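You operate a simulated robot arm through the tools that you are given. There is no shell and no other tool. Be economical: measure what you need, move in short steps, check, and stop when the job is done.

Carry out the task below with a simulated two-armed robot. There is one attempt and no reset: what you move stays moved.

JOB
Load the tray onto the hot oven shelf and start the card's minutes.
Fine: push the shelf in with the red grip, lay the grip back, set the minutes, shut the door last; the oven runs on. Touch nothing hot, drop nothing.

Only the result counts: the job must be done as asked and must still hold three seconds after the hand-in. Knocking over, shifting, dropping, spilling or breaking anything else fails it.

ROBOT AND FRAMES
Two 7-joint arms with two-finger parallel grippers on one trunk, on a base that drives. Base frame: it is fixed to the floor where the robot stands at the start and does not move with it; the origin is under the middle of the robot, x ahead of it, y to its left, z up. Units: cm, degrees, N and s.
The left shoulder is at the start at [5, 18.7, 106], the right one opposite. With the tool pointing down near the work surface each hand reaches from about 10 to 66 cm from the robot's upright axis, wherever it stands, measured 20 degrees to its own side. Places, roughly: black knob four [40, 90, 80]; black knob one [40, 50, 80]; black knob three [40, 70, 80]; black knob two [40, 60, 80]; high oven shelf [30, 70, 50]; high oven shelf top [20, 70, 50]; oven dial [40, 30, 80]; oven door [20, 110, 50]; white oven timer dial [40, 40, 50]. Payload 3.43 kg a hand.
Tool frame (each hand has its own): the origin (TCP) lies between the finger pads and is the grasp point; the fingertips stand 3 cm ahead of it; z points along the fingers, y is the line along which they close. Largest opening 9.4 cm; finger width 2.8, thickness 1; the body of the gripper, 5 by 9.6 cm, starts 5.5 cm behind the TCP.
Orientation is told as [roll, pitch, yaw] about the base's x, y, z axes, in that order, counted from this pose: with the fingers straight down and closing along the base's y, the tool's x points along the base's -x, its y along +y and its z along -z.

CONTROLS
- The arms move only by the tool nudge_tool. It takes "left_plan", "right_plan" or both (then of equal length, played together; a hand with none holds still); each is one flat list of numbers, 7 for each row, row after row: the turn, a rotation vector about the base's x, y, z in degrees, then the shift along the base's x, y, z in cm, then the gripper command, from -1 (fully open) to 1 (shut), values between in proportion. In form: [ax, ay, az, dx, dy, dz, jaw, ax, ay, az, dx, dy, dz, jaw, ...]. A call has 1 to 20 rows; each row shifts and turns the commanded pose from where the row before left it. Each row takes 0.2 s and may step no farther than 5 cm and 8.6 degrees from the row before; otherwise, or with a gripper value out of range, the whole call is refused. A pose out of reach is approached as far as the arm can. The call stops where the force on the tool passes 90 N (or 10 N more than at its start, if that is more) or the arm is blocked; 0.2 s more then pass. The fingers move at their own pace (about 15.3 cm/s each) and stop on an object; they squeeze with about 33 N. The grip force told is the motor's: it shows also when the fingers shut on nothing. Time passes only in rows, and 0.2 s behind the last, so rows that do not move let the fingers close. The reply holds the time, the measured pose of the TCP, the force on the tool along the base axes, the opening and the grip force, in the units named above and with some noise, with the torque about the TCP (base axes, N m) and any sound that the robot's microphone picked up, and new pictures: "pictures" is both (left out), scene, wrist or none (wrist: the cameras of the hands that moved).
- Cameras (640 x 400 px; columns grow to the right, rows downward): "scene" is now at [12.17, 3.67, 122.38]; the picture's right is [0.62, -0.78, 0.00], its down [-0.49, -0.39, -0.78] and it looks along [0.61, 0.49, -0.62] (base axes); focal length 214 px, centre (320, 200). "left" rides on the left gripper at [7.6, -1.4, -10.2] in its tool frame; the picture's right is [0.18, 0.98, 0.00], its down [-0.75, 0.14, -0.64] and it looks along [-0.63, 0.12, 0.77] (tool axes); focal length 243 px, centre (320, 200). "right" rides on the right gripper at [7.6, 1.4, -10.2] in its tool frame; the picture's right is [-0.18, 0.98, 0.00], its down [-0.75, -0.14, -0.64] and it looks along [-0.63, -0.12, 0.77] (tool axes); focal length 243 px, centre (320, 200). There is no depth. A picture from a camera that has moved, and an enlarged one, comes with that camera's place and axes in the base frame and with its lens. The place of the scene camera against the robot may be out by one fixed shift of up to 2.5 cm in any direction.
- move_column(by): slides the trunk up (or, below 0, down) by that many cm; the arms and the scene camera ride with it, the base frame stays. It gives what a move gives, with no picture.
- roll_base(legs): drives the robot by 1 to 6 legs, each [ahead, left, turn to the left] in cm, cm and degrees, along the robot's own axes; the way and the turn of a leg run together, so that a leg with both is an arc; at most 150 cm and 180 degrees a leg. The arms and the cameras ride along, it lands a little off, and it stops where it bumps. It gives what a move gives, and a new picture of the scene camera.
- aim_head(pan, tilt): turns the head with the scene camera to pan (to the left, within 80 degrees either way) and tilt (down, from -29 to 69), counted from straight ahead of the robot. It gives what a move gives, and a new picture of the scene camera.
- enlarge(camera, box): a new picture of the part [left, top, right, bottom] of that camera's present view, enlarged. It takes no simulated time.
- close_job(): hands the job in; it is judged then, once.

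Go step by step. Nothing tells you exact positions but the pictures and the camera data: compare them with the known pose of the tool, close in by small moves and look again before you grip or let go. The budget is 120 turns and 260 pictures, counting those below and the enlarged ones. Unless the task says otherwise, let go and move clear before handing in.

The tools are called after "Emit:" as name(argument=value, ...) on one line, values as JSON. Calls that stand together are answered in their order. nudge_tool: Moves the arms, as the interface text tells. Its arguments: {"type":"object","properties":{"left_plan":{"type":"array","items":{"type":"number"}},"right_plan":{"type":"array","items":{"type":"number"}},"pictures":{"type":"string","enum":["both","scene","wrist","none"]}},"required":[]} The other tools are called the same way: move_column (by) slides the trunk up or down; roll_base (legs) drives the base; aim_head (pan, tilt) turns the head that bears the scene camera; enlarge (camera, box) takes an enlarged picture of a part of a camera's view; close_job () hands the job in.

At the start:

```text
t: 0.0
left_position: [30.8, 42.1, 108.69]
left_ee_rot: [0.0, 0.0, 0.1]
left_ft_force: [0.1, 0.6, -0.2]
left_wrist_torque: [-0.01, -0.01, 0.04]
left_opening: 9.36
left_grasp_force: 0.1
right_position: [33.51, 5.9, 110.74]
right_ee_rot: [0.0, 0.0, 0.0]
right_ft_force: [-0.2, 0.8, -0.1]
right_wrist_torque: [0.01, 0.03, -0.01]
right_opening: 9.42
right_grasp_force: 0.2
trunk travel left (down, up): [-27.5, 15.7]
robot x, y, heading: [-0.11, -0.13, -0.1]
head pan, tilt: [38.5, 38.6]
```

scene: 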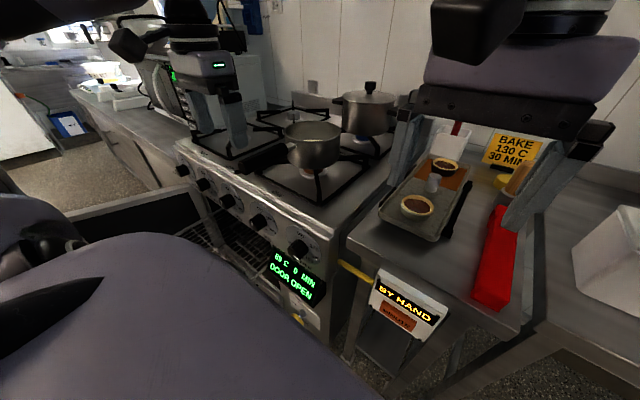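
right: 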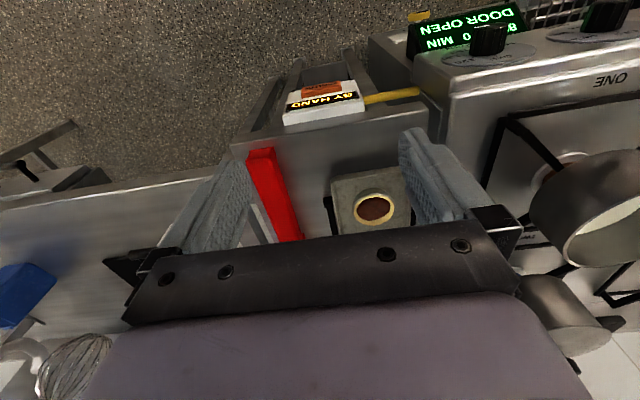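
left: 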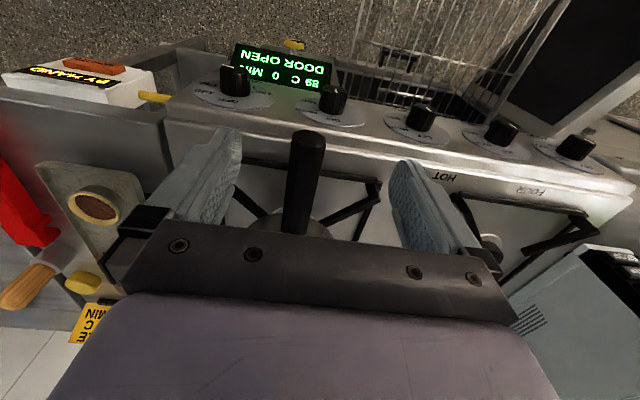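

I see an open oven with its shelf out, a tray with two ramekins on the counter, a red grip, a card "BAKE 130 C 30 MIN" and a "BY HAND" sign. I'll look closer at these first.

Emit:
enlarge(camera="scene", box=[340, 100, 580, 350])

Emit:
enlarge(camera="scene", box=[160, 130, 360, 350])

Emit:
enlarge(camera="left", box=[200, 0, 640, 200])

Emit:
enlarge(camera="right", box=[220, 50, 480, 260])

```text
1.60 times, centred on (460, 225) of scene
camera zoom: at [12.17, 3.67, 122.38], right [0.62, -0.78, 0.0], down [-0.49, -0.39, -0.78], along [0.61, 0.49, -0.62], focal length 343 px, centre (96, 160)
```

zoom: 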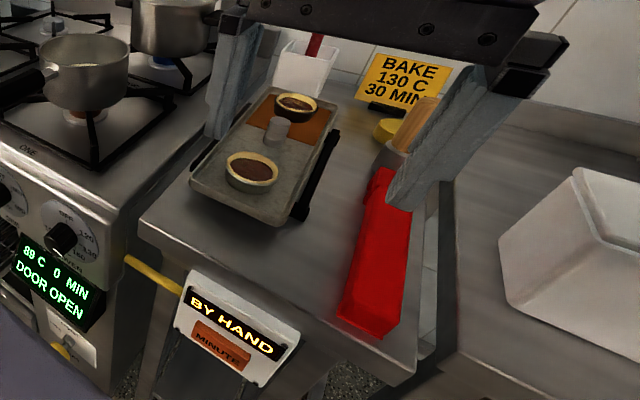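

```text
1.82 times, centred on (260, 240) of scene
camera zoom: at [12.17, 3.67, 122.38], right [0.62, -0.78, 0.0], down [-0.49, -0.39, -0.78], along [0.61, 0.49, -0.62], focal length 390 px, centre (429, 127)
```

zoom: 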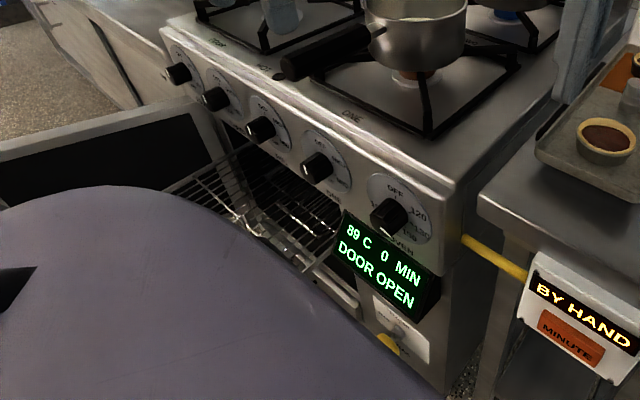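

```text
1.45 times, centred on (420, 100) of left
camera zoom: at [23.19, 40.73, 118.92], right [-0.18, 0.98, 0.0], down [0.75, 0.14, 0.64], along [0.63, 0.12, -0.77], focal length 353 px, centre (174, 346)
```

zoom: 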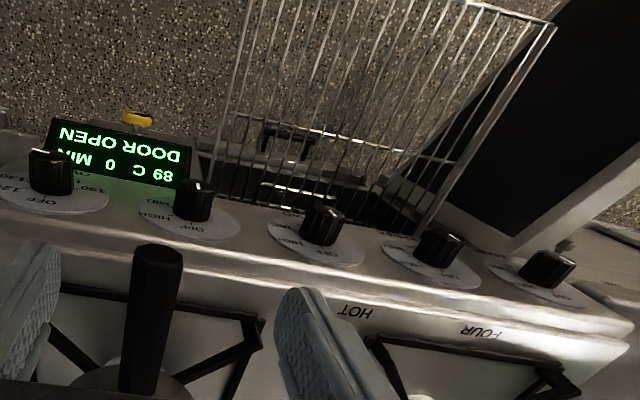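

```text
1.90 times, centred on (350, 155) of right
camera zoom: at [26.03, 7.45, 121.09], right [0.18, 0.98, 0.0], down [0.75, -0.14, 0.64], along [0.63, -0.12, -0.77], focal length 462 px, centre (263, 286)
```

zoom: 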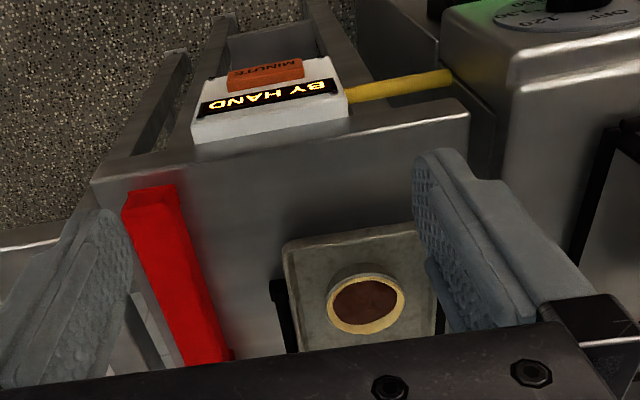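

I need a clearer view of the counter and oven, so I'll pan the head around.

Emit:
aim_head(pan=10, tilt=50)

Emit:
aim_head(pan=70, tilt=50)

```text
t: 0.9
left_position: [30.82, 42.25, 108.73]
left_ee_rot: [0.0, 0.0, 0.1]
left_ft_force: [0.1, 0.7, -0.1]
left_wrist_torque: [0.01, -0.02, -0.02]
left_opening: 9.38
left_grasp_force: 0.0
right_position: [33.61, 5.89, 110.84]
right_ee_rot: [0.0, 0.0, 0.0]
right_ft_force: [0.2, 0.0, -0.7]
right_wrist_torque: [-0.01, 0.02, -0.01]
right_opening: 9.42
right_grasp_force: 0.1
trunk travel left (down, up): [-27.5, 15.7]
robot x, y, heading: [0.43, 0.16, -0.1]
head pan, tilt: [10.0, 50.0]
camera scene: at [13.03, -0.34, 120.76], right [0.17, -0.98, 0.0], down [-0.75, -0.13, -0.64], along [0.63, 0.11, -0.77], focal length 214 px, centre (320, 200)
```

scene: 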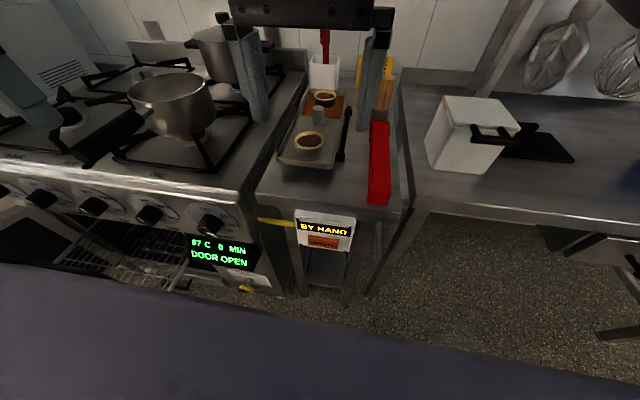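

```text
t: 2.2
left_position: [30.8, 42.23, 108.82]
left_ee_rot: [0.0, -0.1, 0.1]
left_ft_force: [-0.4, -0.8, -0.3]
left_wrist_torque: [-0.02, -0.02, 0.02]
left_opening: 9.42
left_grasp_force: 0.0
right_position: [33.62, 5.98, 110.77]
right_ee_rot: [-0.1, 0.0, -0.1]
right_ft_force: [0.1, 0.0, -0.1]
right_wrist_torque: [-0.01, -0.01, 0.02]
right_opening: 9.41
right_grasp_force: 0.1
trunk travel left (down, up): [-27.5, 15.7]
robot x, y, heading: [-0.22, 0.46, 0.1]
head pan, tilt: [70.0, 50.0]
camera scene: at [8.09, 5.55, 120.76], right [0.94, -0.34, 0.0], down [-0.26, -0.72, -0.64], along [0.22, 0.6, -0.77], focal length 214 px, centre (320, 200)
```

scene: 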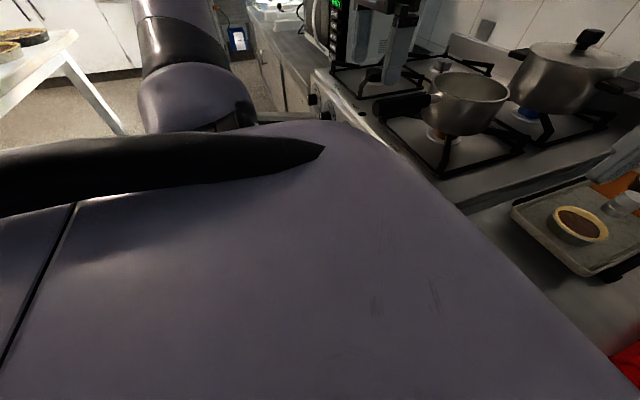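

The robot's own arm blocks that view; I'll go back to the counter side and zoom there.

Emit:
aim_head(pan=10, tilt=45)

Emit:
enlarge(camera="scene", box=[250, 60, 430, 190])

Emit:
enlarge(camera="scene", box=[170, 180, 380, 320])

```text
t: 3.5
left_position: [30.86, 42.26, 108.69]
left_ee_rot: [0.0, 0.0, 0.2]
left_ft_force: [0.3, -0.2, -1.0]
left_wrist_torque: [0.02, -0.01, -0.02]
left_opening: 9.4
left_grasp_force: 0.1
right_position: [33.55, 5.8, 110.74]
right_ee_rot: [0.0, 0.0, 0.0]
right_ft_force: [-0.3, -0.1, 0.3]
right_wrist_torque: [0.0, -0.03, 0.01]
right_opening: 9.39
right_grasp_force: 0.0
trunk travel left (down, up): [-27.5, 15.7]
robot x, y, heading: [0.14, -0.17, -0.0]
head pan, tilt: [10.0, 45.0]
camera scene: at [13.46, -0.26, 121.45], right [0.17, -0.98, 0.0], down [-0.7, -0.12, -0.71], along [0.7, 0.12, -0.71], focal length 214 px, centre (320, 200)
```

scene: 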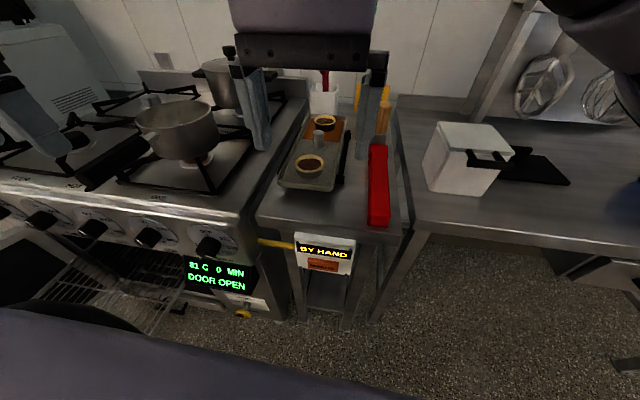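

```text
3.08 times, centred on (340, 125) of scene
camera zoom: at [13.46, -0.26, 121.45], right [0.17, -0.98, 0.0], down [-0.7, -0.12, -0.71], along [0.7, 0.12, -0.71], focal length 660 px, centre (258, 431)
```

zoom: 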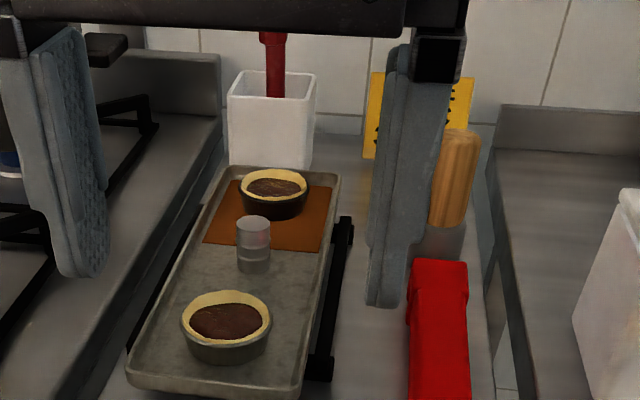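

```text
2.86 times, centred on (275, 250) of scene
camera zoom: at [13.46, -0.26, 121.45], right [0.17, -0.98, 0.0], down [-0.7, -0.12, -0.71], along [0.7, 0.12, -0.71], focal length 613 px, centre (449, 57)
```

zoom: 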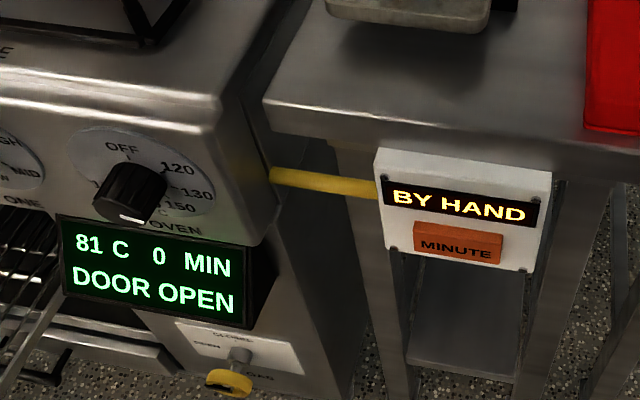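

I'll back the robot off the furniture to get a clear view of the oven, shelf and timer.

Emit:
roll_base(legs=[[-35, 0, 0]])

Emit:
aim_head(pan=45, tilt=45)

```text
t: 5.8
left_position: [-3.84, 42.25, 108.7]
left_ee_rot: [0.0, 0.0, -0.1]
left_ft_force: [-0.4, 0.2, -0.1]
left_wrist_torque: [0.0, 0.01, -0.03]
left_opening: 9.42
left_grasp_force: 0.0
right_position: [-1.03, 5.9, 110.79]
right_ee_rot: [0.0, 0.1, -0.1]
right_ft_force: [-0.7, -0.8, 0.3]
right_wrist_torque: [-0.02, -0.04, 0.0]
right_opening: 9.41
right_grasp_force: 0.1
trunk travel left (down, up): [-27.5, 15.7]
robot x, y, heading: [-34.97, 0.13, 0.1]
head pan, tilt: [10.0, 45.0]
camera scene: at [-21.28, -0.26, 121.46], right [0.17, -0.99, 0.0], down [-0.7, -0.12, -0.71], along [0.7, 0.12, -0.71], focal length 214 px, centre (320, 200)
```

scene: 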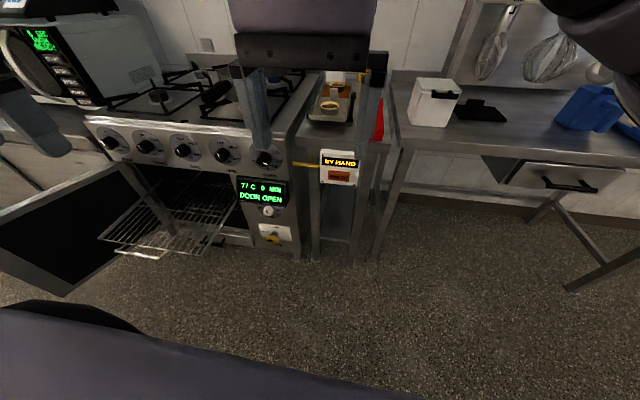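

```text
t: 6.8
left_position: [-3.74, 42.12, 108.72]
left_ee_rot: [-0.1, 0.0, -0.1]
left_ft_force: [0.0, -0.1, -0.2]
left_wrist_torque: [0.01, -0.01, 0.01]
left_opening: 9.41
left_grasp_force: 0.0
right_position: [-1.02, 5.88, 110.65]
right_ee_rot: [0.0, 0.0, -0.2]
right_ft_force: [0.5, 0.2, -0.1]
right_wrist_torque: [0.0, 0.0, 0.0]
right_opening: 9.42
right_grasp_force: 0.0
trunk travel left (down, up): [-27.5, 15.7]
robot x, y, heading: [-34.9, 0.14, -0.2]
head pan, tilt: [45.0, 45.0]
camera scene: at [-23.49, 4.08, 121.45], right [0.71, -0.71, 0.0], down [-0.5, -0.5, -0.71], along [0.5, 0.5, -0.71], focal length 214 px, centre (320, 200)
```

scene: 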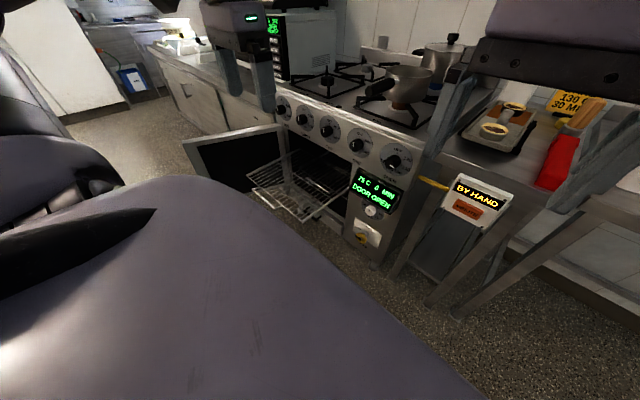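

Now there is a good overview; I'll zoom on the dials, display, timer, and shelf.

Emit:
enlarge(camera="scene", box=[330, 130, 430, 260])

Emit:
enlarge(camera="scene", box=[180, 110, 370, 230])

Emit:
aim_head(pan=22, tilt=35)

Emit:
enlarge(camera="scene", box=[240, 130, 400, 260])

```text
3.08 times, centred on (380, 195) of scene
camera zoom: at [-23.49, 4.08, 121.45], right [0.71, -0.71, 0.0], down [-0.5, -0.5, -0.71], along [0.5, 0.5, -0.71], focal length 660 px, centre (135, 215)
```

zoom: 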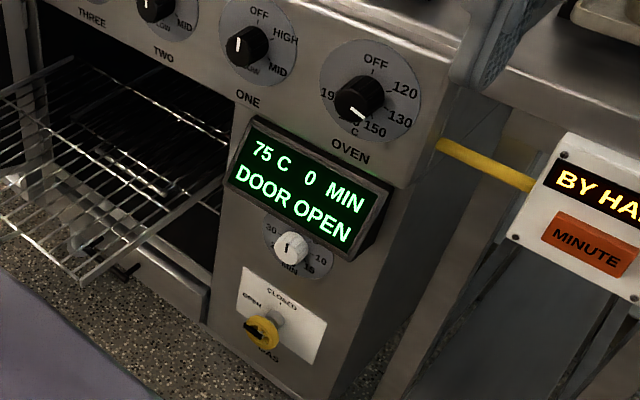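

```text
3.33 times, centred on (275, 170) of scene
camera zoom: at [-23.49, 4.08, 121.45], right [0.71, -0.71, 0.0], down [-0.5, -0.5, -0.71], along [0.5, 0.5, -0.71], focal length 715 px, centre (470, 300)
```

zoom: 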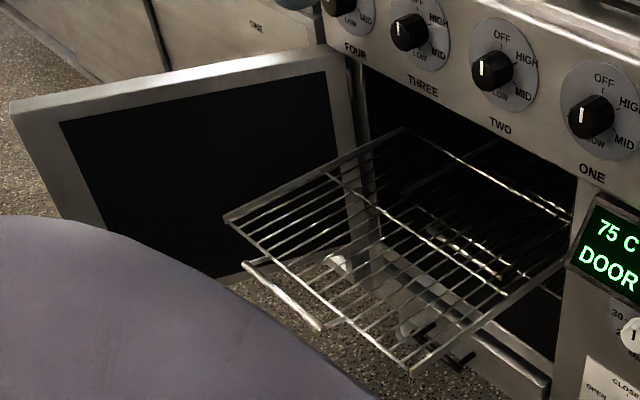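

```text
t: 7.7
left_position: [-3.85, 42.13, 108.73]
left_ee_rot: [0.0, 0.0, -0.1]
left_ft_force: [-0.1, 0.5, -0.6]
left_wrist_torque: [0.02, 0.01, 0.03]
left_opening: 9.41
left_grasp_force: 0.0
right_position: [-0.99, 5.8, 110.8]
right_ee_rot: [0.0, 0.1, 0.0]
right_ft_force: [0.0, -0.1, -0.3]
right_wrist_torque: [0.0, -0.01, -0.01]
right_opening: 9.4
right_grasp_force: 0.0
trunk travel left (down, up): [-27.5, 15.7]
robot x, y, heading: [-34.76, 0.01, -0.2]
head pan, tilt: [22.0, 35.0]
camera scene: at [-21.09, 1.63, 122.93], right [0.37, -0.93, 0.0], down [-0.53, -0.21, -0.82], along [0.76, 0.31, -0.57], focal length 214 px, centre (320, 200)
```

scene: 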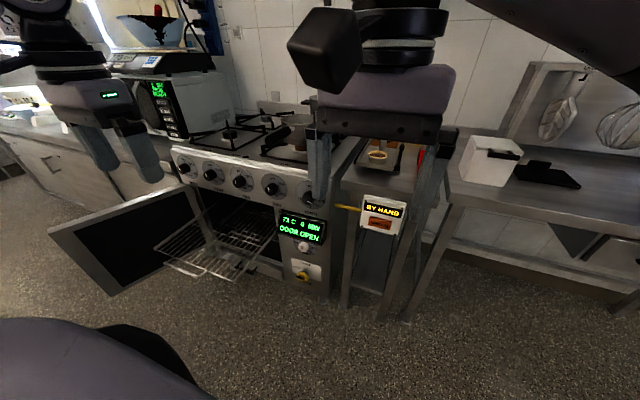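

```text
3.08 times, centred on (320, 195) of scene
camera zoom: at [-21.09, 1.63, 122.93], right [0.37, -0.93, 0.0], down [-0.53, -0.21, -0.82], along [0.76, 0.31, -0.57], focal length 660 px, centre (320, 215)
```

zoom: 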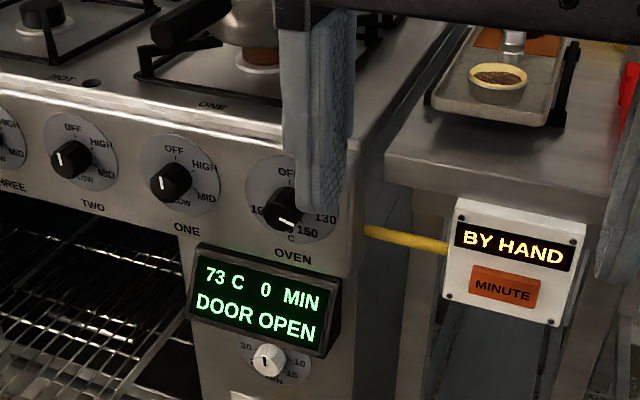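

Shelf is out at x≈12–43, y≈51–95, z≈50; the timer dial (white, at 0 now) sits under the display. Next I drive up to the counter to inspect the tray and red grip with the right wrist camera.

Emit:
roll_base(legs=[[40, 0, 0]])

Emit:
nudge_tool(right_plan=[0, 0, 0, 3, -2, 4, -1, 0, 0, 0, 3, -2, 4, -1, 0, 0, 0, 3, 0, 3, -1, 0, 0, 0, 3, 0, 3, -1, 0, 0, 0, 3, 0, 0, -1])

```text
t: 10.2
left_position: [36.16, 42.28, 108.7]
left_ee_rot: [0.0, -0.1, 0.1]
left_ft_force: [0.0, 0.3, 0.1]
left_wrist_torque: [0.0, 0.03, -0.02]
left_opening: 9.39
left_grasp_force: 0.1
right_position: [39.02, 5.93, 110.81]
right_ee_rot: [0.0, 0.0, 0.0]
right_ft_force: [-0.2, 0.2, -0.8]
right_wrist_torque: [-0.02, 0.01, -0.01]
right_opening: 9.42
right_grasp_force: 0.1
trunk travel left (down, up): [-27.5, 15.7]
robot x, y, heading: [5.8, 0.22, -0.1]
head pan, tilt: [22.0, 35.0]
camera scene: at [18.99, 1.63, 122.93], right [0.38, -0.93, 0.0], down [-0.53, -0.22, -0.82], along [0.76, 0.31, -0.57], focal length 214 px, centre (320, 200)
```

scene: 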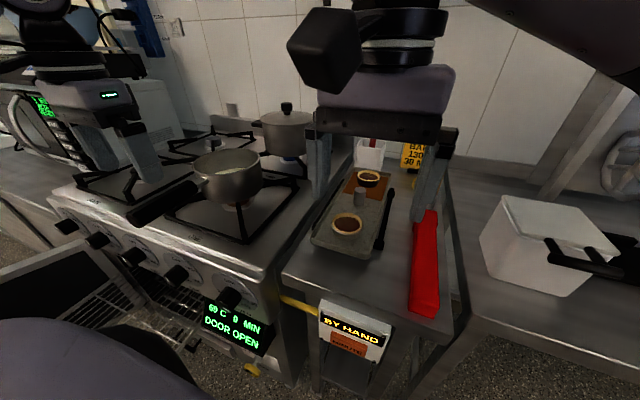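

```text
refused: row 1 steps farther than a row can; nothing moved
```

Emit:
nudge_tool(right_plan=[0, 0, 0, 0, -2.5, 4, -1, 0, 0, 0, 0, -2.5, 4, -1, 0, 0, 0, 0, -3, 3, -1, 0, 0, 0, 0, -3, 2, -1, 0, 0, 0, 0, -3, 0, -1])

Emit:
enlarge(camera="scene", box=[280, 130, 470, 330])

```text
t: 11.4
left_position: [36.2, 42.09, 108.77]
left_ee_rot: [0.0, -0.1, 0.1]
left_ft_force: [-0.8, 0.3, 1.3]
left_wrist_torque: [0.02, 0.01, -0.01]
left_opening: 9.38
left_grasp_force: 0.0
right_position: [38.94, -8.1, 123.75]
right_ee_rot: [0.1, 0.1, 0.1]
right_ft_force: [0.9, 0.2, -0.3]
right_wrist_torque: [-0.01, 0.02, -0.02]
right_opening: 9.41
right_grasp_force: 0.0
trunk travel left (down, up): [-27.5, 15.7]
robot x, y, heading: [5.33, 0.14, 0.1]
head pan, tilt: [22.0, 35.0]
camera scene: at [18.96, 1.57, 122.93], right [0.37, -0.93, 0.0], down [-0.53, -0.21, -0.82], along [0.76, 0.31, -0.57], focal length 214 px, centre (320, 200)
camera right: at [31.29, -6.58, 134.13], right [0.18, 0.98, 0.0], down [0.75, -0.14, 0.64], along [0.63, -0.12, -0.77], focal length 243 px, centre (320, 200)
```

scene: 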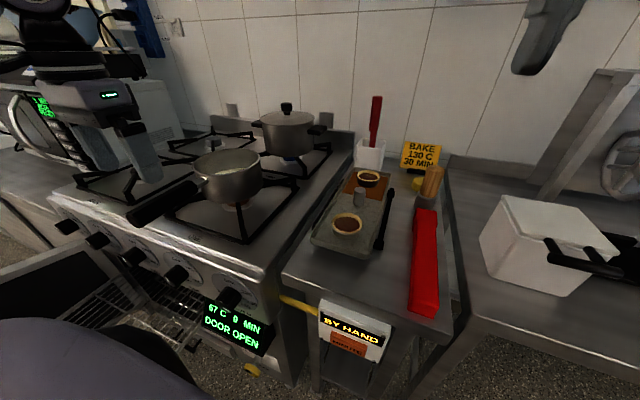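
right: 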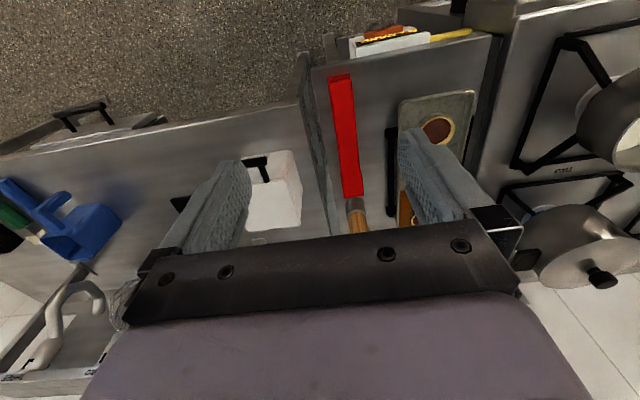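

```text
2.00 times, centred on (375, 230) of scene
camera zoom: at [18.96, 1.57, 122.93], right [0.37, -0.93, 0.0], down [-0.53, -0.21, -0.82], along [0.76, 0.31, -0.57], focal length 429 px, centre (210, 140)
```

zoom: 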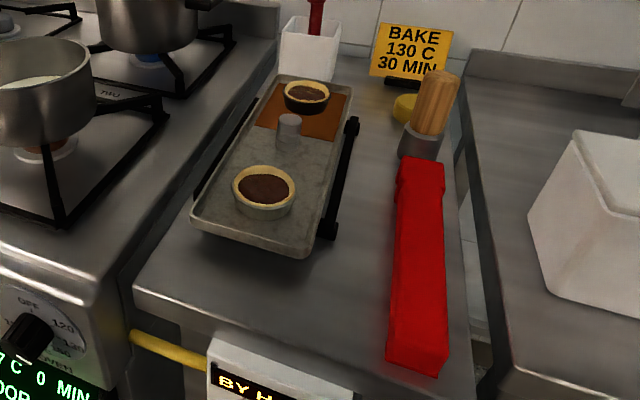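

The tray has black bar handles along both long sides. I move the right hand above the tray for a close look at the bars.

Emit:
nudge_tool(right_plan=[0, 0, 0, 3, 4, 0, -1, 0, 0, 0, 3, 4, 0, -1, 0, 0, 0, 3, 3, -2, -1, 0, 0, 0, 2, 3, -3, -1, 0, 0, 0, 0, 0, -4.5, -1, 0, 0, 0, 0, 0, -4.5, -1], pictures="wrist")

Emit:
enlarge(camera="right", box=[200, 0, 480, 240])

```text
t: 12.8
left_position: [36.28, 42.27, 108.73]
left_ee_rot: [0.0, 0.1, 0.0]
left_ft_force: [0.1, 1.5, -0.6]
left_wrist_torque: [0.0, 0.03, -0.01]
left_opening: 9.41
left_grasp_force: 0.1
right_position: [49.4, 5.44, 109.06]
right_ee_rot: [-0.2, 0.1, -0.1]
right_ft_force: [0.9, -0.2, -0.3]
right_wrist_torque: [-0.03, 0.01, 0.02]
right_opening: 9.39
right_grasp_force: 0.0
right hand out of reach, approached as far as the arm can: row 3, 4
trunk travel left (down, up): [-27.5, 15.7]
robot x, y, heading: [5.54, 0.03, 0.2]
head pan, tilt: [22.0, 35.0]
camera right: at [41.78, 6.96, 119.44], right [0.18, 0.98, 0.0], down [0.75, -0.14, 0.64], along [0.63, -0.12, -0.77], focal length 243 px, centre (320, 200)
```

right: 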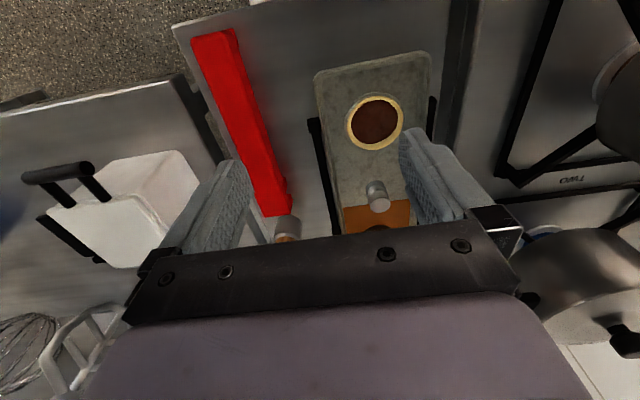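

```text
1.67 times, centred on (340, 120) of right
camera zoom: at [41.78, 6.96, 119.44], right [0.18, 0.98, 0.0], down [0.75, -0.14, 0.64], along [0.63, -0.12, -0.77], focal length 404 px, centre (287, 333)
```

zoom: 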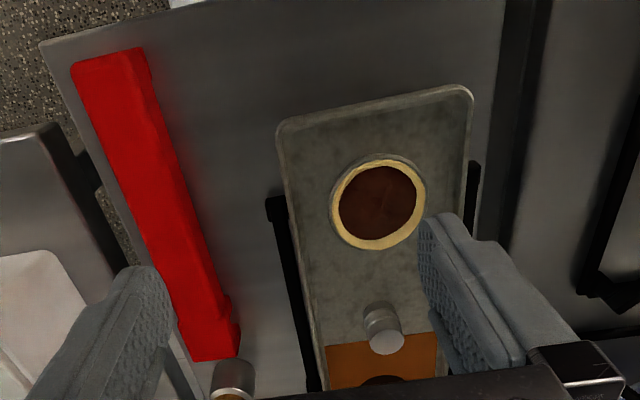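

Tray spans about x 48.7–83, y 5.1–18.1 with bars at y≈3.6 and ≈19; red grip lies at x 43–69, y≈-5.5. I'll bring the left hand over to y≈20 and drive a bit closer.

Emit:
nudge_tool(left_plan=[0, 0, 0, 0, 0, 4, -1, 0, 0, 0, 0, -4.8, 0, -1, 0, 0, 0, 0, -4.8, 0, -1, 0, 0, 0, 0, -4.8, 0, -1, 0, 0, 0, 0, -4.8, 0, -1], right_plan=[0, 0, 0, 0, -4, 0, -1, 0, 0, 0, 0, -4, 0, -1, 0, 0, 0, 0, 0, 0, -1, 0, 0, 0, 0, 0, 0, -1, 0, 0, 0, 0, 0, 0, -1], pictures="none")

Emit:
roll_base(legs=[[8, 0, 0]])

```text
t: 14.0
left_position: [36.24, 22.88, 112.78]
left_ee_rot: [0.0, 0.0, 0.1]
left_ft_force: [0.5, -1.3, 0.2]
left_wrist_torque: [-0.02, -0.02, 0.02]
left_opening: 9.39
left_grasp_force: 0.1
right_position: [49.31, -2.74, 109.19]
right_ee_rot: [0.0, 0.0, 0.0]
right_ft_force: [0.2, 0.7, 0.6]
right_wrist_torque: [-0.02, 0.02, -0.02]
right_opening: 9.4
right_grasp_force: 0.0
trunk travel left (down, up): [-27.5, 15.7]
robot x, y, heading: [5.41, 0.05, -0.2]
head pan, tilt: [22.0, 35.0]
```

```text
t: 15.2
left_position: [42.47, 22.89, 112.7]
left_ee_rot: [0.0, 0.0, 0.1]
left_ft_force: [1.1, -0.3, -0.7]
left_wrist_torque: [-0.03, 0.0, -0.01]
left_opening: 9.41
left_grasp_force: 0.1
right_position: [55.67, -2.53, 109.26]
right_ee_rot: [0.0, 0.1, 0.0]
right_ft_force: [-0.5, 0.1, 0.5]
right_wrist_torque: [0.01, 0.01, -0.02]
right_opening: 9.4
right_grasp_force: 0.2
trunk travel left (down, up): [-27.5, 15.7]
robot x, y, heading: [11.56, 0.11, 0.1]
head pan, tilt: [22.0, 35.0]
stopped in leg 1: the robot was blocked; the commanded pose is now the measured one
camera scene: at [25.28, 1.63, 122.93], right [0.37, -0.93, 0.0], down [-0.53, -0.21, -0.82], along [0.76, 0.31, -0.57], focal length 214 px, centre (320, 200)
```

scene: 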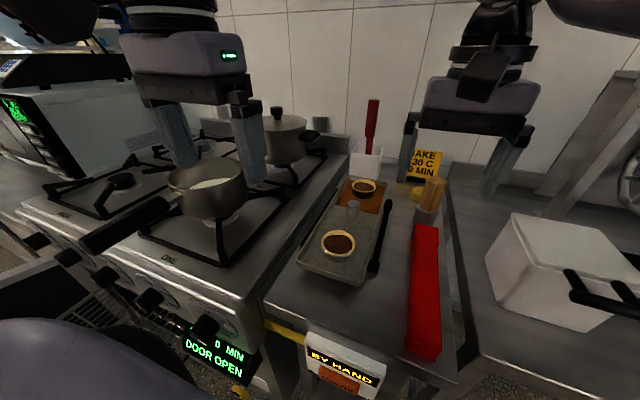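

The base is at its limit (x≈11.6). I ease back 1 cm and bring both hands over the bars for a close look before descending.

Emit:
roll_base(legs=[[-1, 0, 0]])

Emit:
nudge_tool(left_plan=[0, 0, 0, 4.5, -1, 0, -1, 0, 0, 0, 4.5, -1, 0, -0.06, 0, 0, 0, 4, -1.2, -2, -0.06, 0, 0, 0, 2.5, -1, -3, -0.06, 0, 0, 0, 0, 0, -4, -0.06], right_plan=[0, 0, 0, 0, 3, -1, -0.06, 0, 0, 0, 1, 3, -1, -0.06, 0, 0, 0, 2, 0.8, -2, -0.06, 0, 0, 0, 0, 0, -1, -0.06, 0, 0, 0, 0, 0, 0, -0.06])

```text
t: 15.9
left_position: [41.5, 22.86, 112.69]
left_ee_rot: [0.0, -0.1, 0.1]
left_ft_force: [0.5, -0.4, -0.6]
left_wrist_torque: [-0.03, -0.02, 0.03]
left_opening: 9.4
left_grasp_force: 0.1
right_position: [54.48, -2.66, 109.15]
right_ee_rot: [0.0, 0.0, 0.0]
right_ft_force: [0.4, 0.0, -0.1]
right_wrist_torque: [0.0, 0.0, -0.01]
right_opening: 9.41
right_grasp_force: 0.1
trunk travel left (down, up): [-27.5, 15.7]
robot x, y, heading: [10.77, -0.26, 0.2]
head pan, tilt: [22.0, 35.0]
camera scene: at [24.2, 1.63, 122.94], right [0.37, -0.93, 0.0], down [-0.53, -0.21, -0.82], along [0.76, 0.31, -0.57], focal length 214 px, centre (320, 200)
```

scene: 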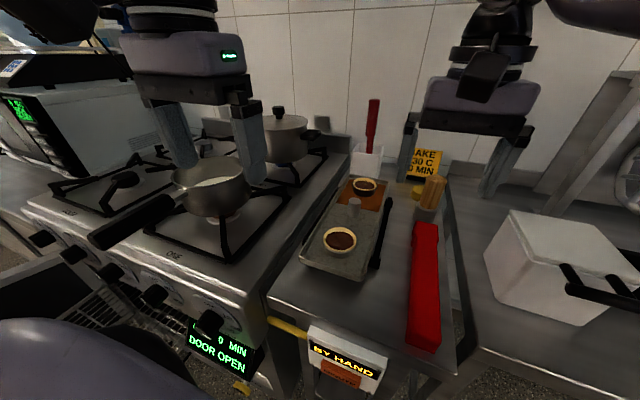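

```text
t: 17.1
left_position: [56.59, 19.37, 104.55]
left_ee_rot: [0.0, -0.1, 0.2]
left_ft_force: [-0.4, 0.5, 0.1]
left_wrist_torque: [-0.03, -0.02, 0.0]
left_opening: 4.96
left_grasp_force: 0.0
left hand out of reach, approached as far as the arm can: row 4
right_position: [57.65, 4.18, 104.06]
right_ee_rot: [0.1, 0.1, -0.1]
right_ft_force: [0.7, 0.1, -0.4]
right_wrist_torque: [0.02, 0.02, 0.0]
right_opening: 4.99
right_grasp_force: 0.1
trunk travel left (down, up): [-27.5, 15.7]
robot x, y, heading: [10.62, -0.38, -0.1]
head pan, tilt: [22.0, 35.0]
camera scene: at [24.27, 1.64, 122.93], right [0.37, -0.93, 0.0], down [-0.53, -0.21, -0.82], along [0.76, 0.31, -0.57], focal length 214 px, centre (320, 200)
camera right: at [50.08, 5.7, 114.4], right [0.18, 0.98, 0.0], down [0.75, -0.14, 0.64], along [0.63, -0.12, -0.77], focal length 243 px, centre (320, 200)
camera left: at [48.95, 17.9, 114.79], right [-0.19, 0.98, 0.0], down [0.75, 0.14, 0.64], along [0.63, 0.12, -0.77], focal length 243 px, centre (320, 200)
```

scene: 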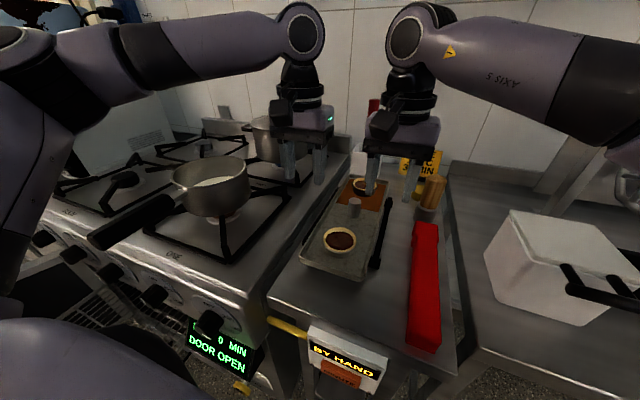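
right: 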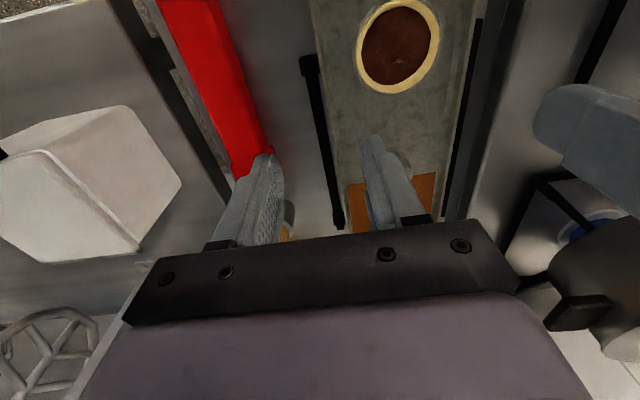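
left: 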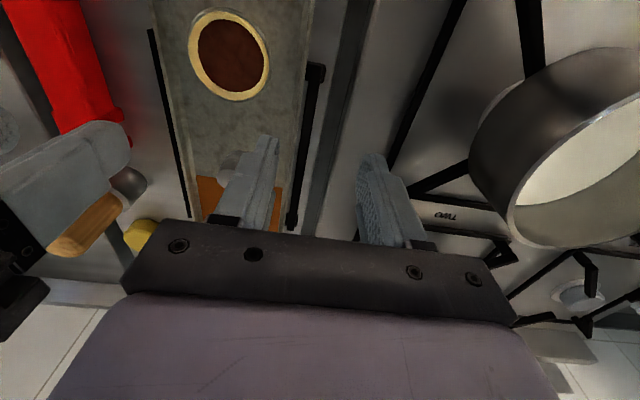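

Emit:
enlarge(camera="right", box=[250, 0, 500, 240])

Emit:
enlarge(camera="left", box=[130, 0, 410, 240])

```text
1.67 times, centred on (375, 120) of right
camera zoom: at [50.08, 5.7, 114.4], right [0.18, 0.98, 0.0], down [0.75, -0.14, 0.64], along [0.63, -0.12, -0.77], focal length 404 px, centre (228, 333)
```

zoom: 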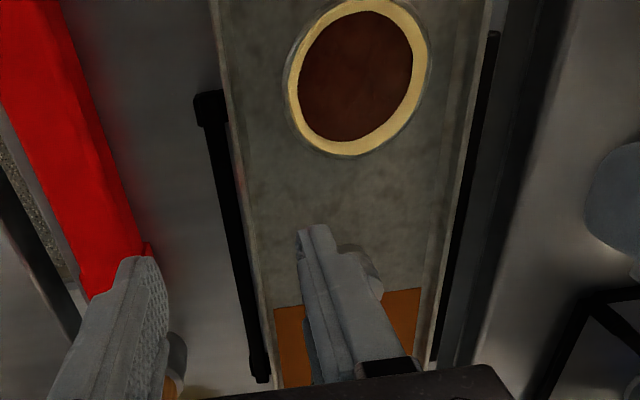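

```text
1.67 times, centred on (270, 120) of left
camera zoom: at [48.95, 17.9, 114.79], right [-0.19, 0.98, 0.0], down [0.75, 0.14, 0.64], along [0.63, 0.12, -0.77], focal length 404 px, centre (403, 333)
```

zoom: 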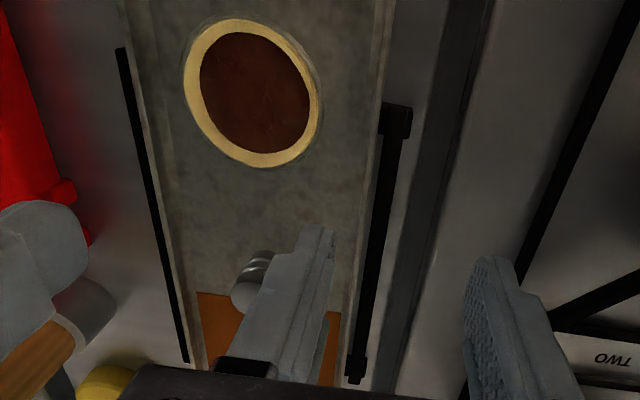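

The bars run x≈54–77 at y≈3.6 and 18.6, with only a thin gap to the rim, so I'll clamp each bar together with the tray wall. Staging both hands just above first: right at x≈62, left at x≈70.

Emit:
nudge_tool(left_plan=[0, 0, 0, 3.5, 0, -2, 0.1, 0, 0, 0, 3.5, -0.7, -2, 0.1, 0, 0, 0, 3.5, 0, -2, 0.1, 0, 0, 0, 2.5, 0, -2, 0.1, 0, 0, 0, 0, 0, 0, 0.1], right_plan=[0, 0, 0, 2, 0, -2, 0.15, 0, 0, 0, 2, 0, -2, 0.15, 0, 0, 0, 0.4, 0, -2, 0.15, 0, 0, 0, 0, 0, -2, 0.15, 0, 0, 0, 0, 0, 0, 0.15])

```text
t: 18.3
left_position: [63.53, 23.6, 96.17]
left_ee_rot: [-0.1, -0.2, 0.1]
left_ft_force: [0.6, -0.3, 0.5]
left_wrist_torque: [0.0, 0.01, -0.01]
left_opening: 4.25
left_grasp_force: 0.1
left hand out of reach, approached as far as the arm can: row 1, 2, 3, 4
right_position: [62.07, 4.18, 96.16]
right_ee_rot: [0.0, 0.0, 0.0]
right_ft_force: [-0.8, -0.8, -0.2]
right_wrist_torque: [0.0, 0.02, -0.04]
right_opening: 3.97
right_grasp_force: 0.1
trunk travel left (down, up): [-27.5, 15.7]
robot x, y, heading: [10.98, -0.1, -0.1]
head pan, tilt: [22.0, 35.0]
camera scene: at [24.24, 1.63, 122.93], right [0.37, -0.93, 0.0], down [-0.53, -0.21, -0.82], along [0.76, 0.31, -0.57], focal length 214 px, centre (320, 200)
camera right: at [54.48, 5.77, 106.43], right [0.18, 0.98, 0.0], down [0.75, -0.14, 0.64], along [0.63, -0.12, -0.77], focal length 243 px, centre (320, 200)
camera left: at [55.83, 22.04, 106.31], right [-0.19, 0.98, 0.0], down [0.75, 0.14, 0.64], along [0.63, 0.12, -0.77], focal length 243 px, centre (320, 200)
```

scene: 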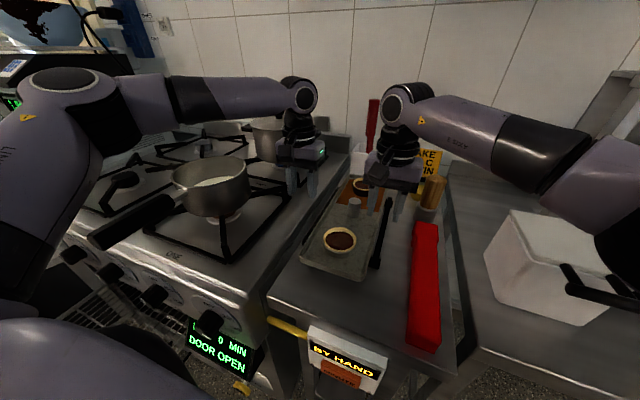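
right: 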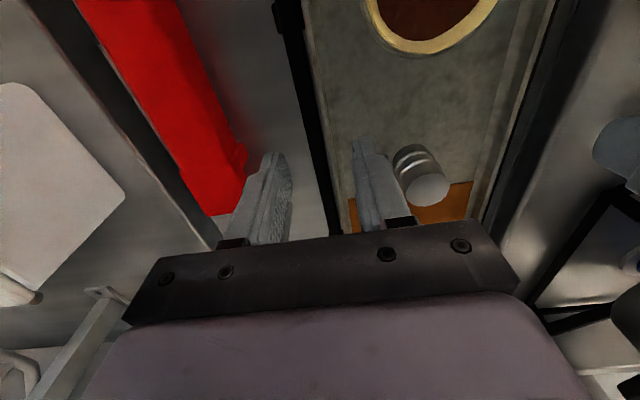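
left: 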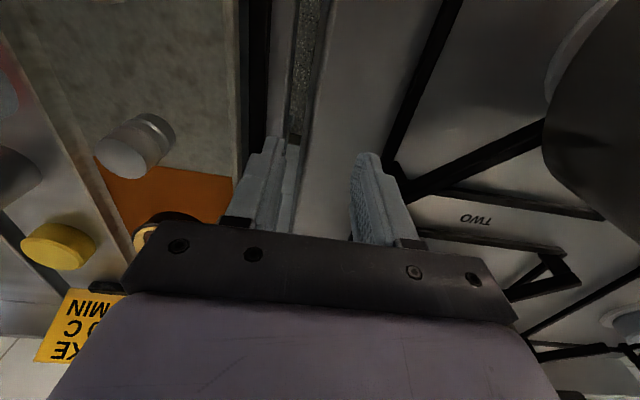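

The left arm can't reach x=70 with a vertical tool, so I'll lean both tools forward 16° (fingers ahead of the wrist) to gain reach, still above the tray.

Emit:
nudge_tool(left_plan=[0, -8, 0, -0.5, 0, 0, 0.1, 0, -8, 0, -0.5, 0, 0, 0.1, 0, 0, 0, 0, 0, 0, 0.1, 0, 0, 0, 0, 0, 0, 0.1], right_plan=[0, -8, 0, 1, 0, 0, 0.15, 0, -8, 0, 1, 0, 0, 0.15, 0, 0, 0, 0, 0, 0, 0.15, 0, 0, 0, 0, 0, 0, 0.15])

```text
t: 19.3
left_position: [62.58, 23.53, 96.14]
left_ee_rot: [0.0, -16.0, 0.1]
left_ft_force: [0.1, 0.0, 0.3]
left_wrist_torque: [-0.01, 0.01, 0.02]
left_opening: 4.24
left_grasp_force: 0.1
right_position: [64.15, 4.19, 96.12]
right_ee_rot: [0.0, -15.9, 0.1]
right_ft_force: [0.2, -0.4, -0.3]
right_wrist_torque: [0.04, -0.01, 0.0]
right_opening: 4.01
right_grasp_force: 0.1
trunk travel left (down, up): [-27.5, 15.7]
robot x, y, heading: [10.59, -0.27, 0.0]
head pan, tilt: [22.0, 35.0]
camera scene: at [24.25, 1.63, 122.93], right [0.37, -0.93, 0.0], down [-0.53, -0.21, -0.82], along [0.76, 0.31, -0.57], focal length 214 px, centre (320, 200)
camera right: at [53.97, 5.75, 103.98], right [0.18, 0.98, 0.05], down [0.55, -0.14, 0.82], along [0.82, -0.12, -0.56], focal length 243 px, centre (320, 200)
camera left: at [52.37, 22.02, 103.8], right [-0.18, 0.98, -0.05], down [0.55, 0.14, 0.83], along [0.82, 0.12, -0.56], focal length 243 px, centre (320, 200)
```

scene: 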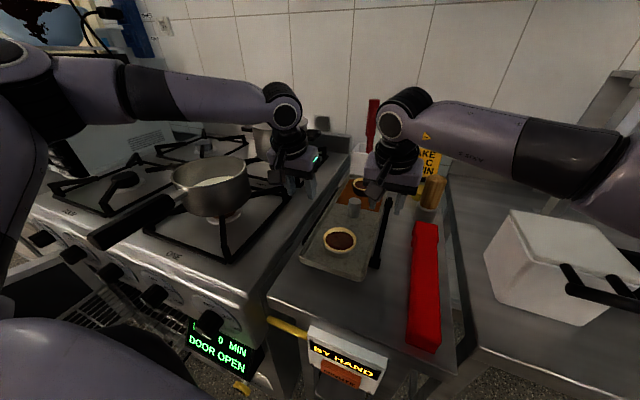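
right: 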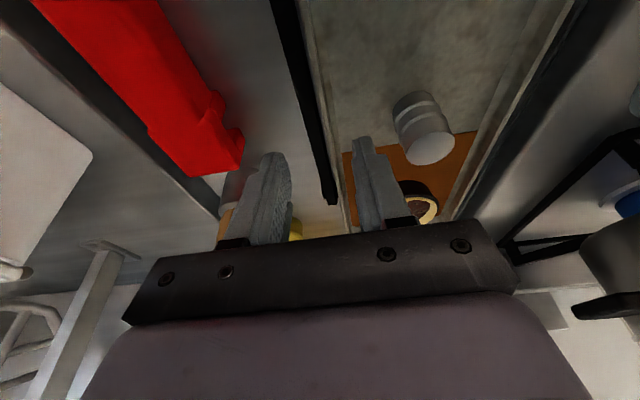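
left: 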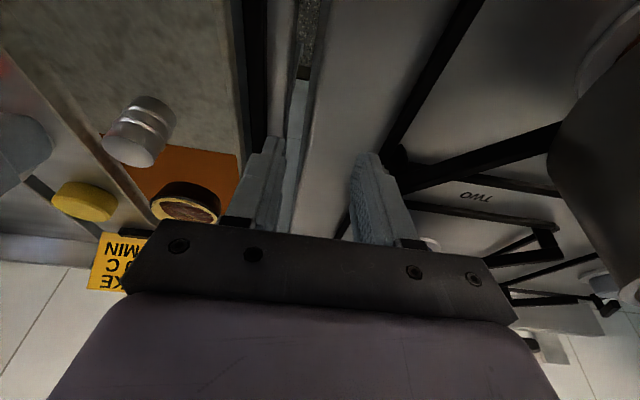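

Commanded pose follows the reachable one; I move the left hand to y≈18 and then x≈68.

Emit:
nudge_tool(left_plan=[0, 0, 0, 0, -2.8, 0, 0.1, 0, 0, 0, 0, -2.7, 0, 0.1, 0, 0, 0, 2, 0, 0, 0.1, 0, 0, 0, 2, 0, 0, 0.1, 0, 0, 0, 1.5, 0, 0, 0.1, 0, 0, 0, 0, 0, 0, 0.1], pictures="wrist")

```text
t: 20.7
left_position: [65.92, 20.17, 96.13]
left_ee_rot: [-0.1, -16.1, 0.1]
left_ft_force: [-0.1, 0.7, -0.8]
left_wrist_torque: [0.03, 0.04, -0.02]
left_opening: 4.22
left_grasp_force: 0.2
left hand out of reach, approached as far as the arm can: row 3, 4, 5
right_position: [64.09, 4.19, 96.12]
right_ee_rot: [0.0, -15.9, 0.1]
right_ft_force: [0.6, -0.9, 0.2]
right_wrist_torque: [-0.01, -0.02, -0.01]
right_opening: 3.98
right_grasp_force: 0.1
trunk travel left (down, up): [-27.5, 15.7]
robot x, y, heading: [10.18, 0.03, -0.0]
head pan, tilt: [22.0, 35.0]
camera left: at [55.76, 18.65, 103.88], right [-0.18, 0.98, -0.05], down [0.55, 0.14, 0.83], along [0.82, 0.12, -0.56], focal length 243 px, centre (320, 200)
```

left: 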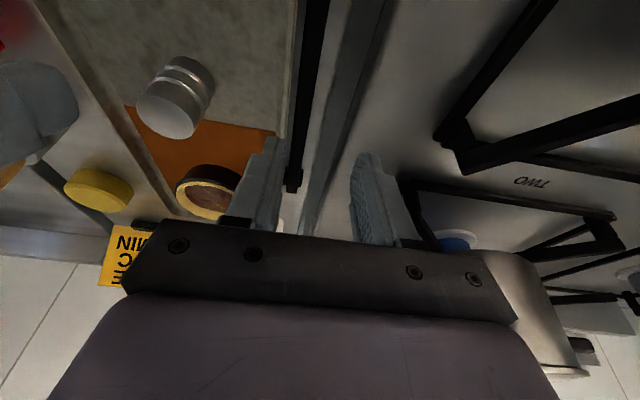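

Reach tops out near x≈66, which matches the tray's centre of mass (~66), so both hands grip there. I set left to [65.4, 18.0] and right to [66, 4.2], then descend partly.

Emit:
nudge_tool(left_plan=[0, 0, 0, -0.6, -1.1, 0, 0.1, 0, 0, 0, 0, -1.1, 0, 0.1, 0, 0, 0, 0, 0, -1.5, 0.1, 0, 0, 0, 0, 0, -1.5, 0.1, 0, 0, 0, 0, 0, 0, 0.1], right_plan=[0, 0, 0, 1, 0, 0, 0.15, 0, 0, 0, 1, 0, 0, 0.15, 0, 0, 0, 0, 0, -1.5, 0.15, 0, 0, 0, 0, 0, -1.5, 0.15, 0, 0, 0, 0, 0, 0, 0.15])

Emit:
enlarge(camera="right", box=[200, 80, 460, 250])

Emit:
enlarge(camera="left", box=[180, 80, 440, 250])

```text
t: 21.9
left_position: [64.42, 18.95, 93.23]
left_ee_rot: [-0.1, -16.1, 0.1]
left_ft_force: [0.6, -0.8, 0.4]
left_wrist_torque: [0.0, 0.0, 0.0]
left_opening: 4.24
left_grasp_force: 0.1
left hand out of reach, approached as far as the arm can: row 1, 2
right_position: [66.03, 4.37, 93.27]
right_ee_rot: [0.0, -16.0, 0.0]
right_ft_force: [-0.2, -0.2, -0.6]
right_wrist_torque: [-0.02, -0.01, -0.02]
right_opening: 4.02
right_grasp_force: 0.1
trunk travel left (down, up): [-27.5, 15.7]
robot x, y, heading: [10.7, 0.15, -0.1]
head pan, tilt: [22.0, 35.0]
camera scene: at [24.25, 1.63, 122.93], right [0.37, -0.93, 0.0], down [-0.53, -0.21, -0.82], along [0.76, 0.31, -0.57], focal length 214 px, centre (320, 200)
camera right: at [55.95, 5.76, 101.0], right [0.18, 0.98, 0.05], down [0.55, -0.14, 0.82], along [0.82, -0.12, -0.56], focal length 243 px, centre (320, 200)
camera left: at [54.18, 17.46, 100.95], right [-0.18, 0.98, -0.05], down [0.55, 0.14, 0.83], along [0.82, 0.12, -0.56], focal length 243 px, centre (320, 200)
```

scene: 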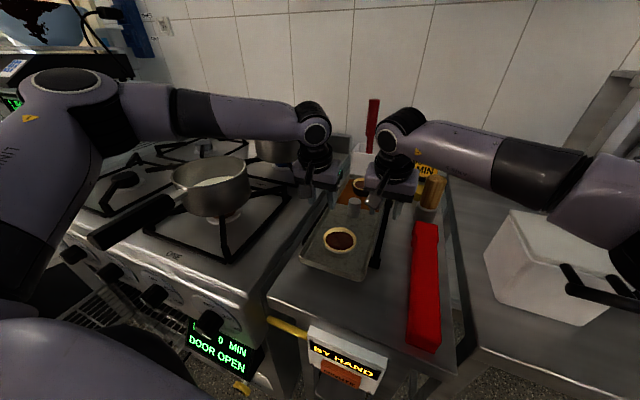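
right: 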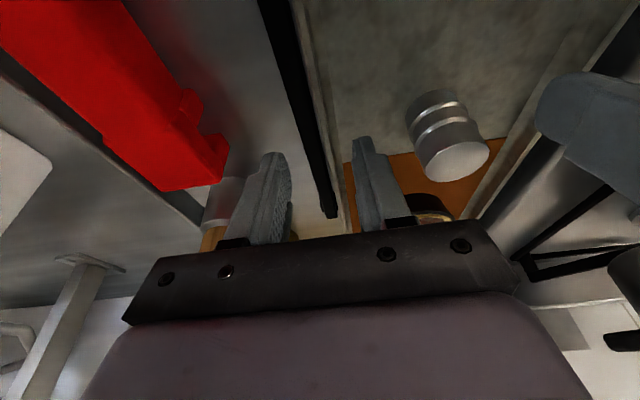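
left: 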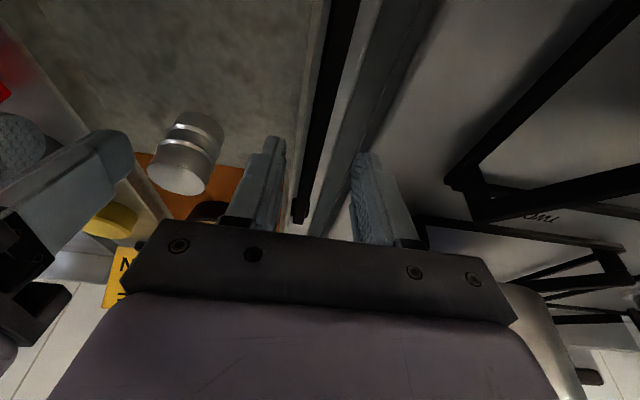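

```text
2.35 times, centred on (330, 165) of right
camera zoom: at [55.95, 5.76, 101.0], right [0.18, 0.98, 0.05], down [0.55, -0.14, 0.82], along [0.82, -0.12, -0.56], focal length 571 px, centre (296, 282)
```

zoom: 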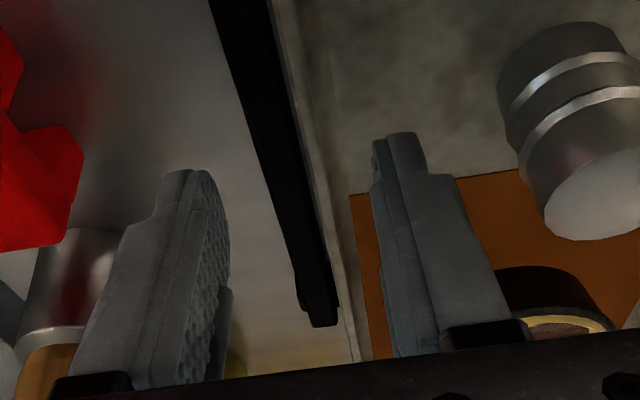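

```text
2.35 times, centred on (310, 165) of left
camera zoom: at [54.18, 17.46, 100.95], right [-0.18, 0.98, -0.05], down [0.55, 0.14, 0.83], along [0.82, 0.12, -0.56], focal length 571 px, centre (344, 282)
```

zoom: 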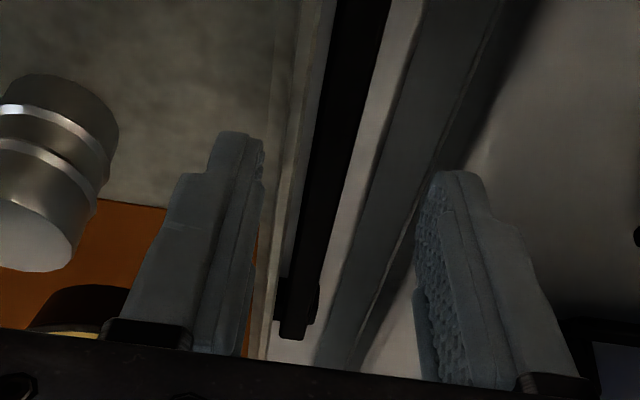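

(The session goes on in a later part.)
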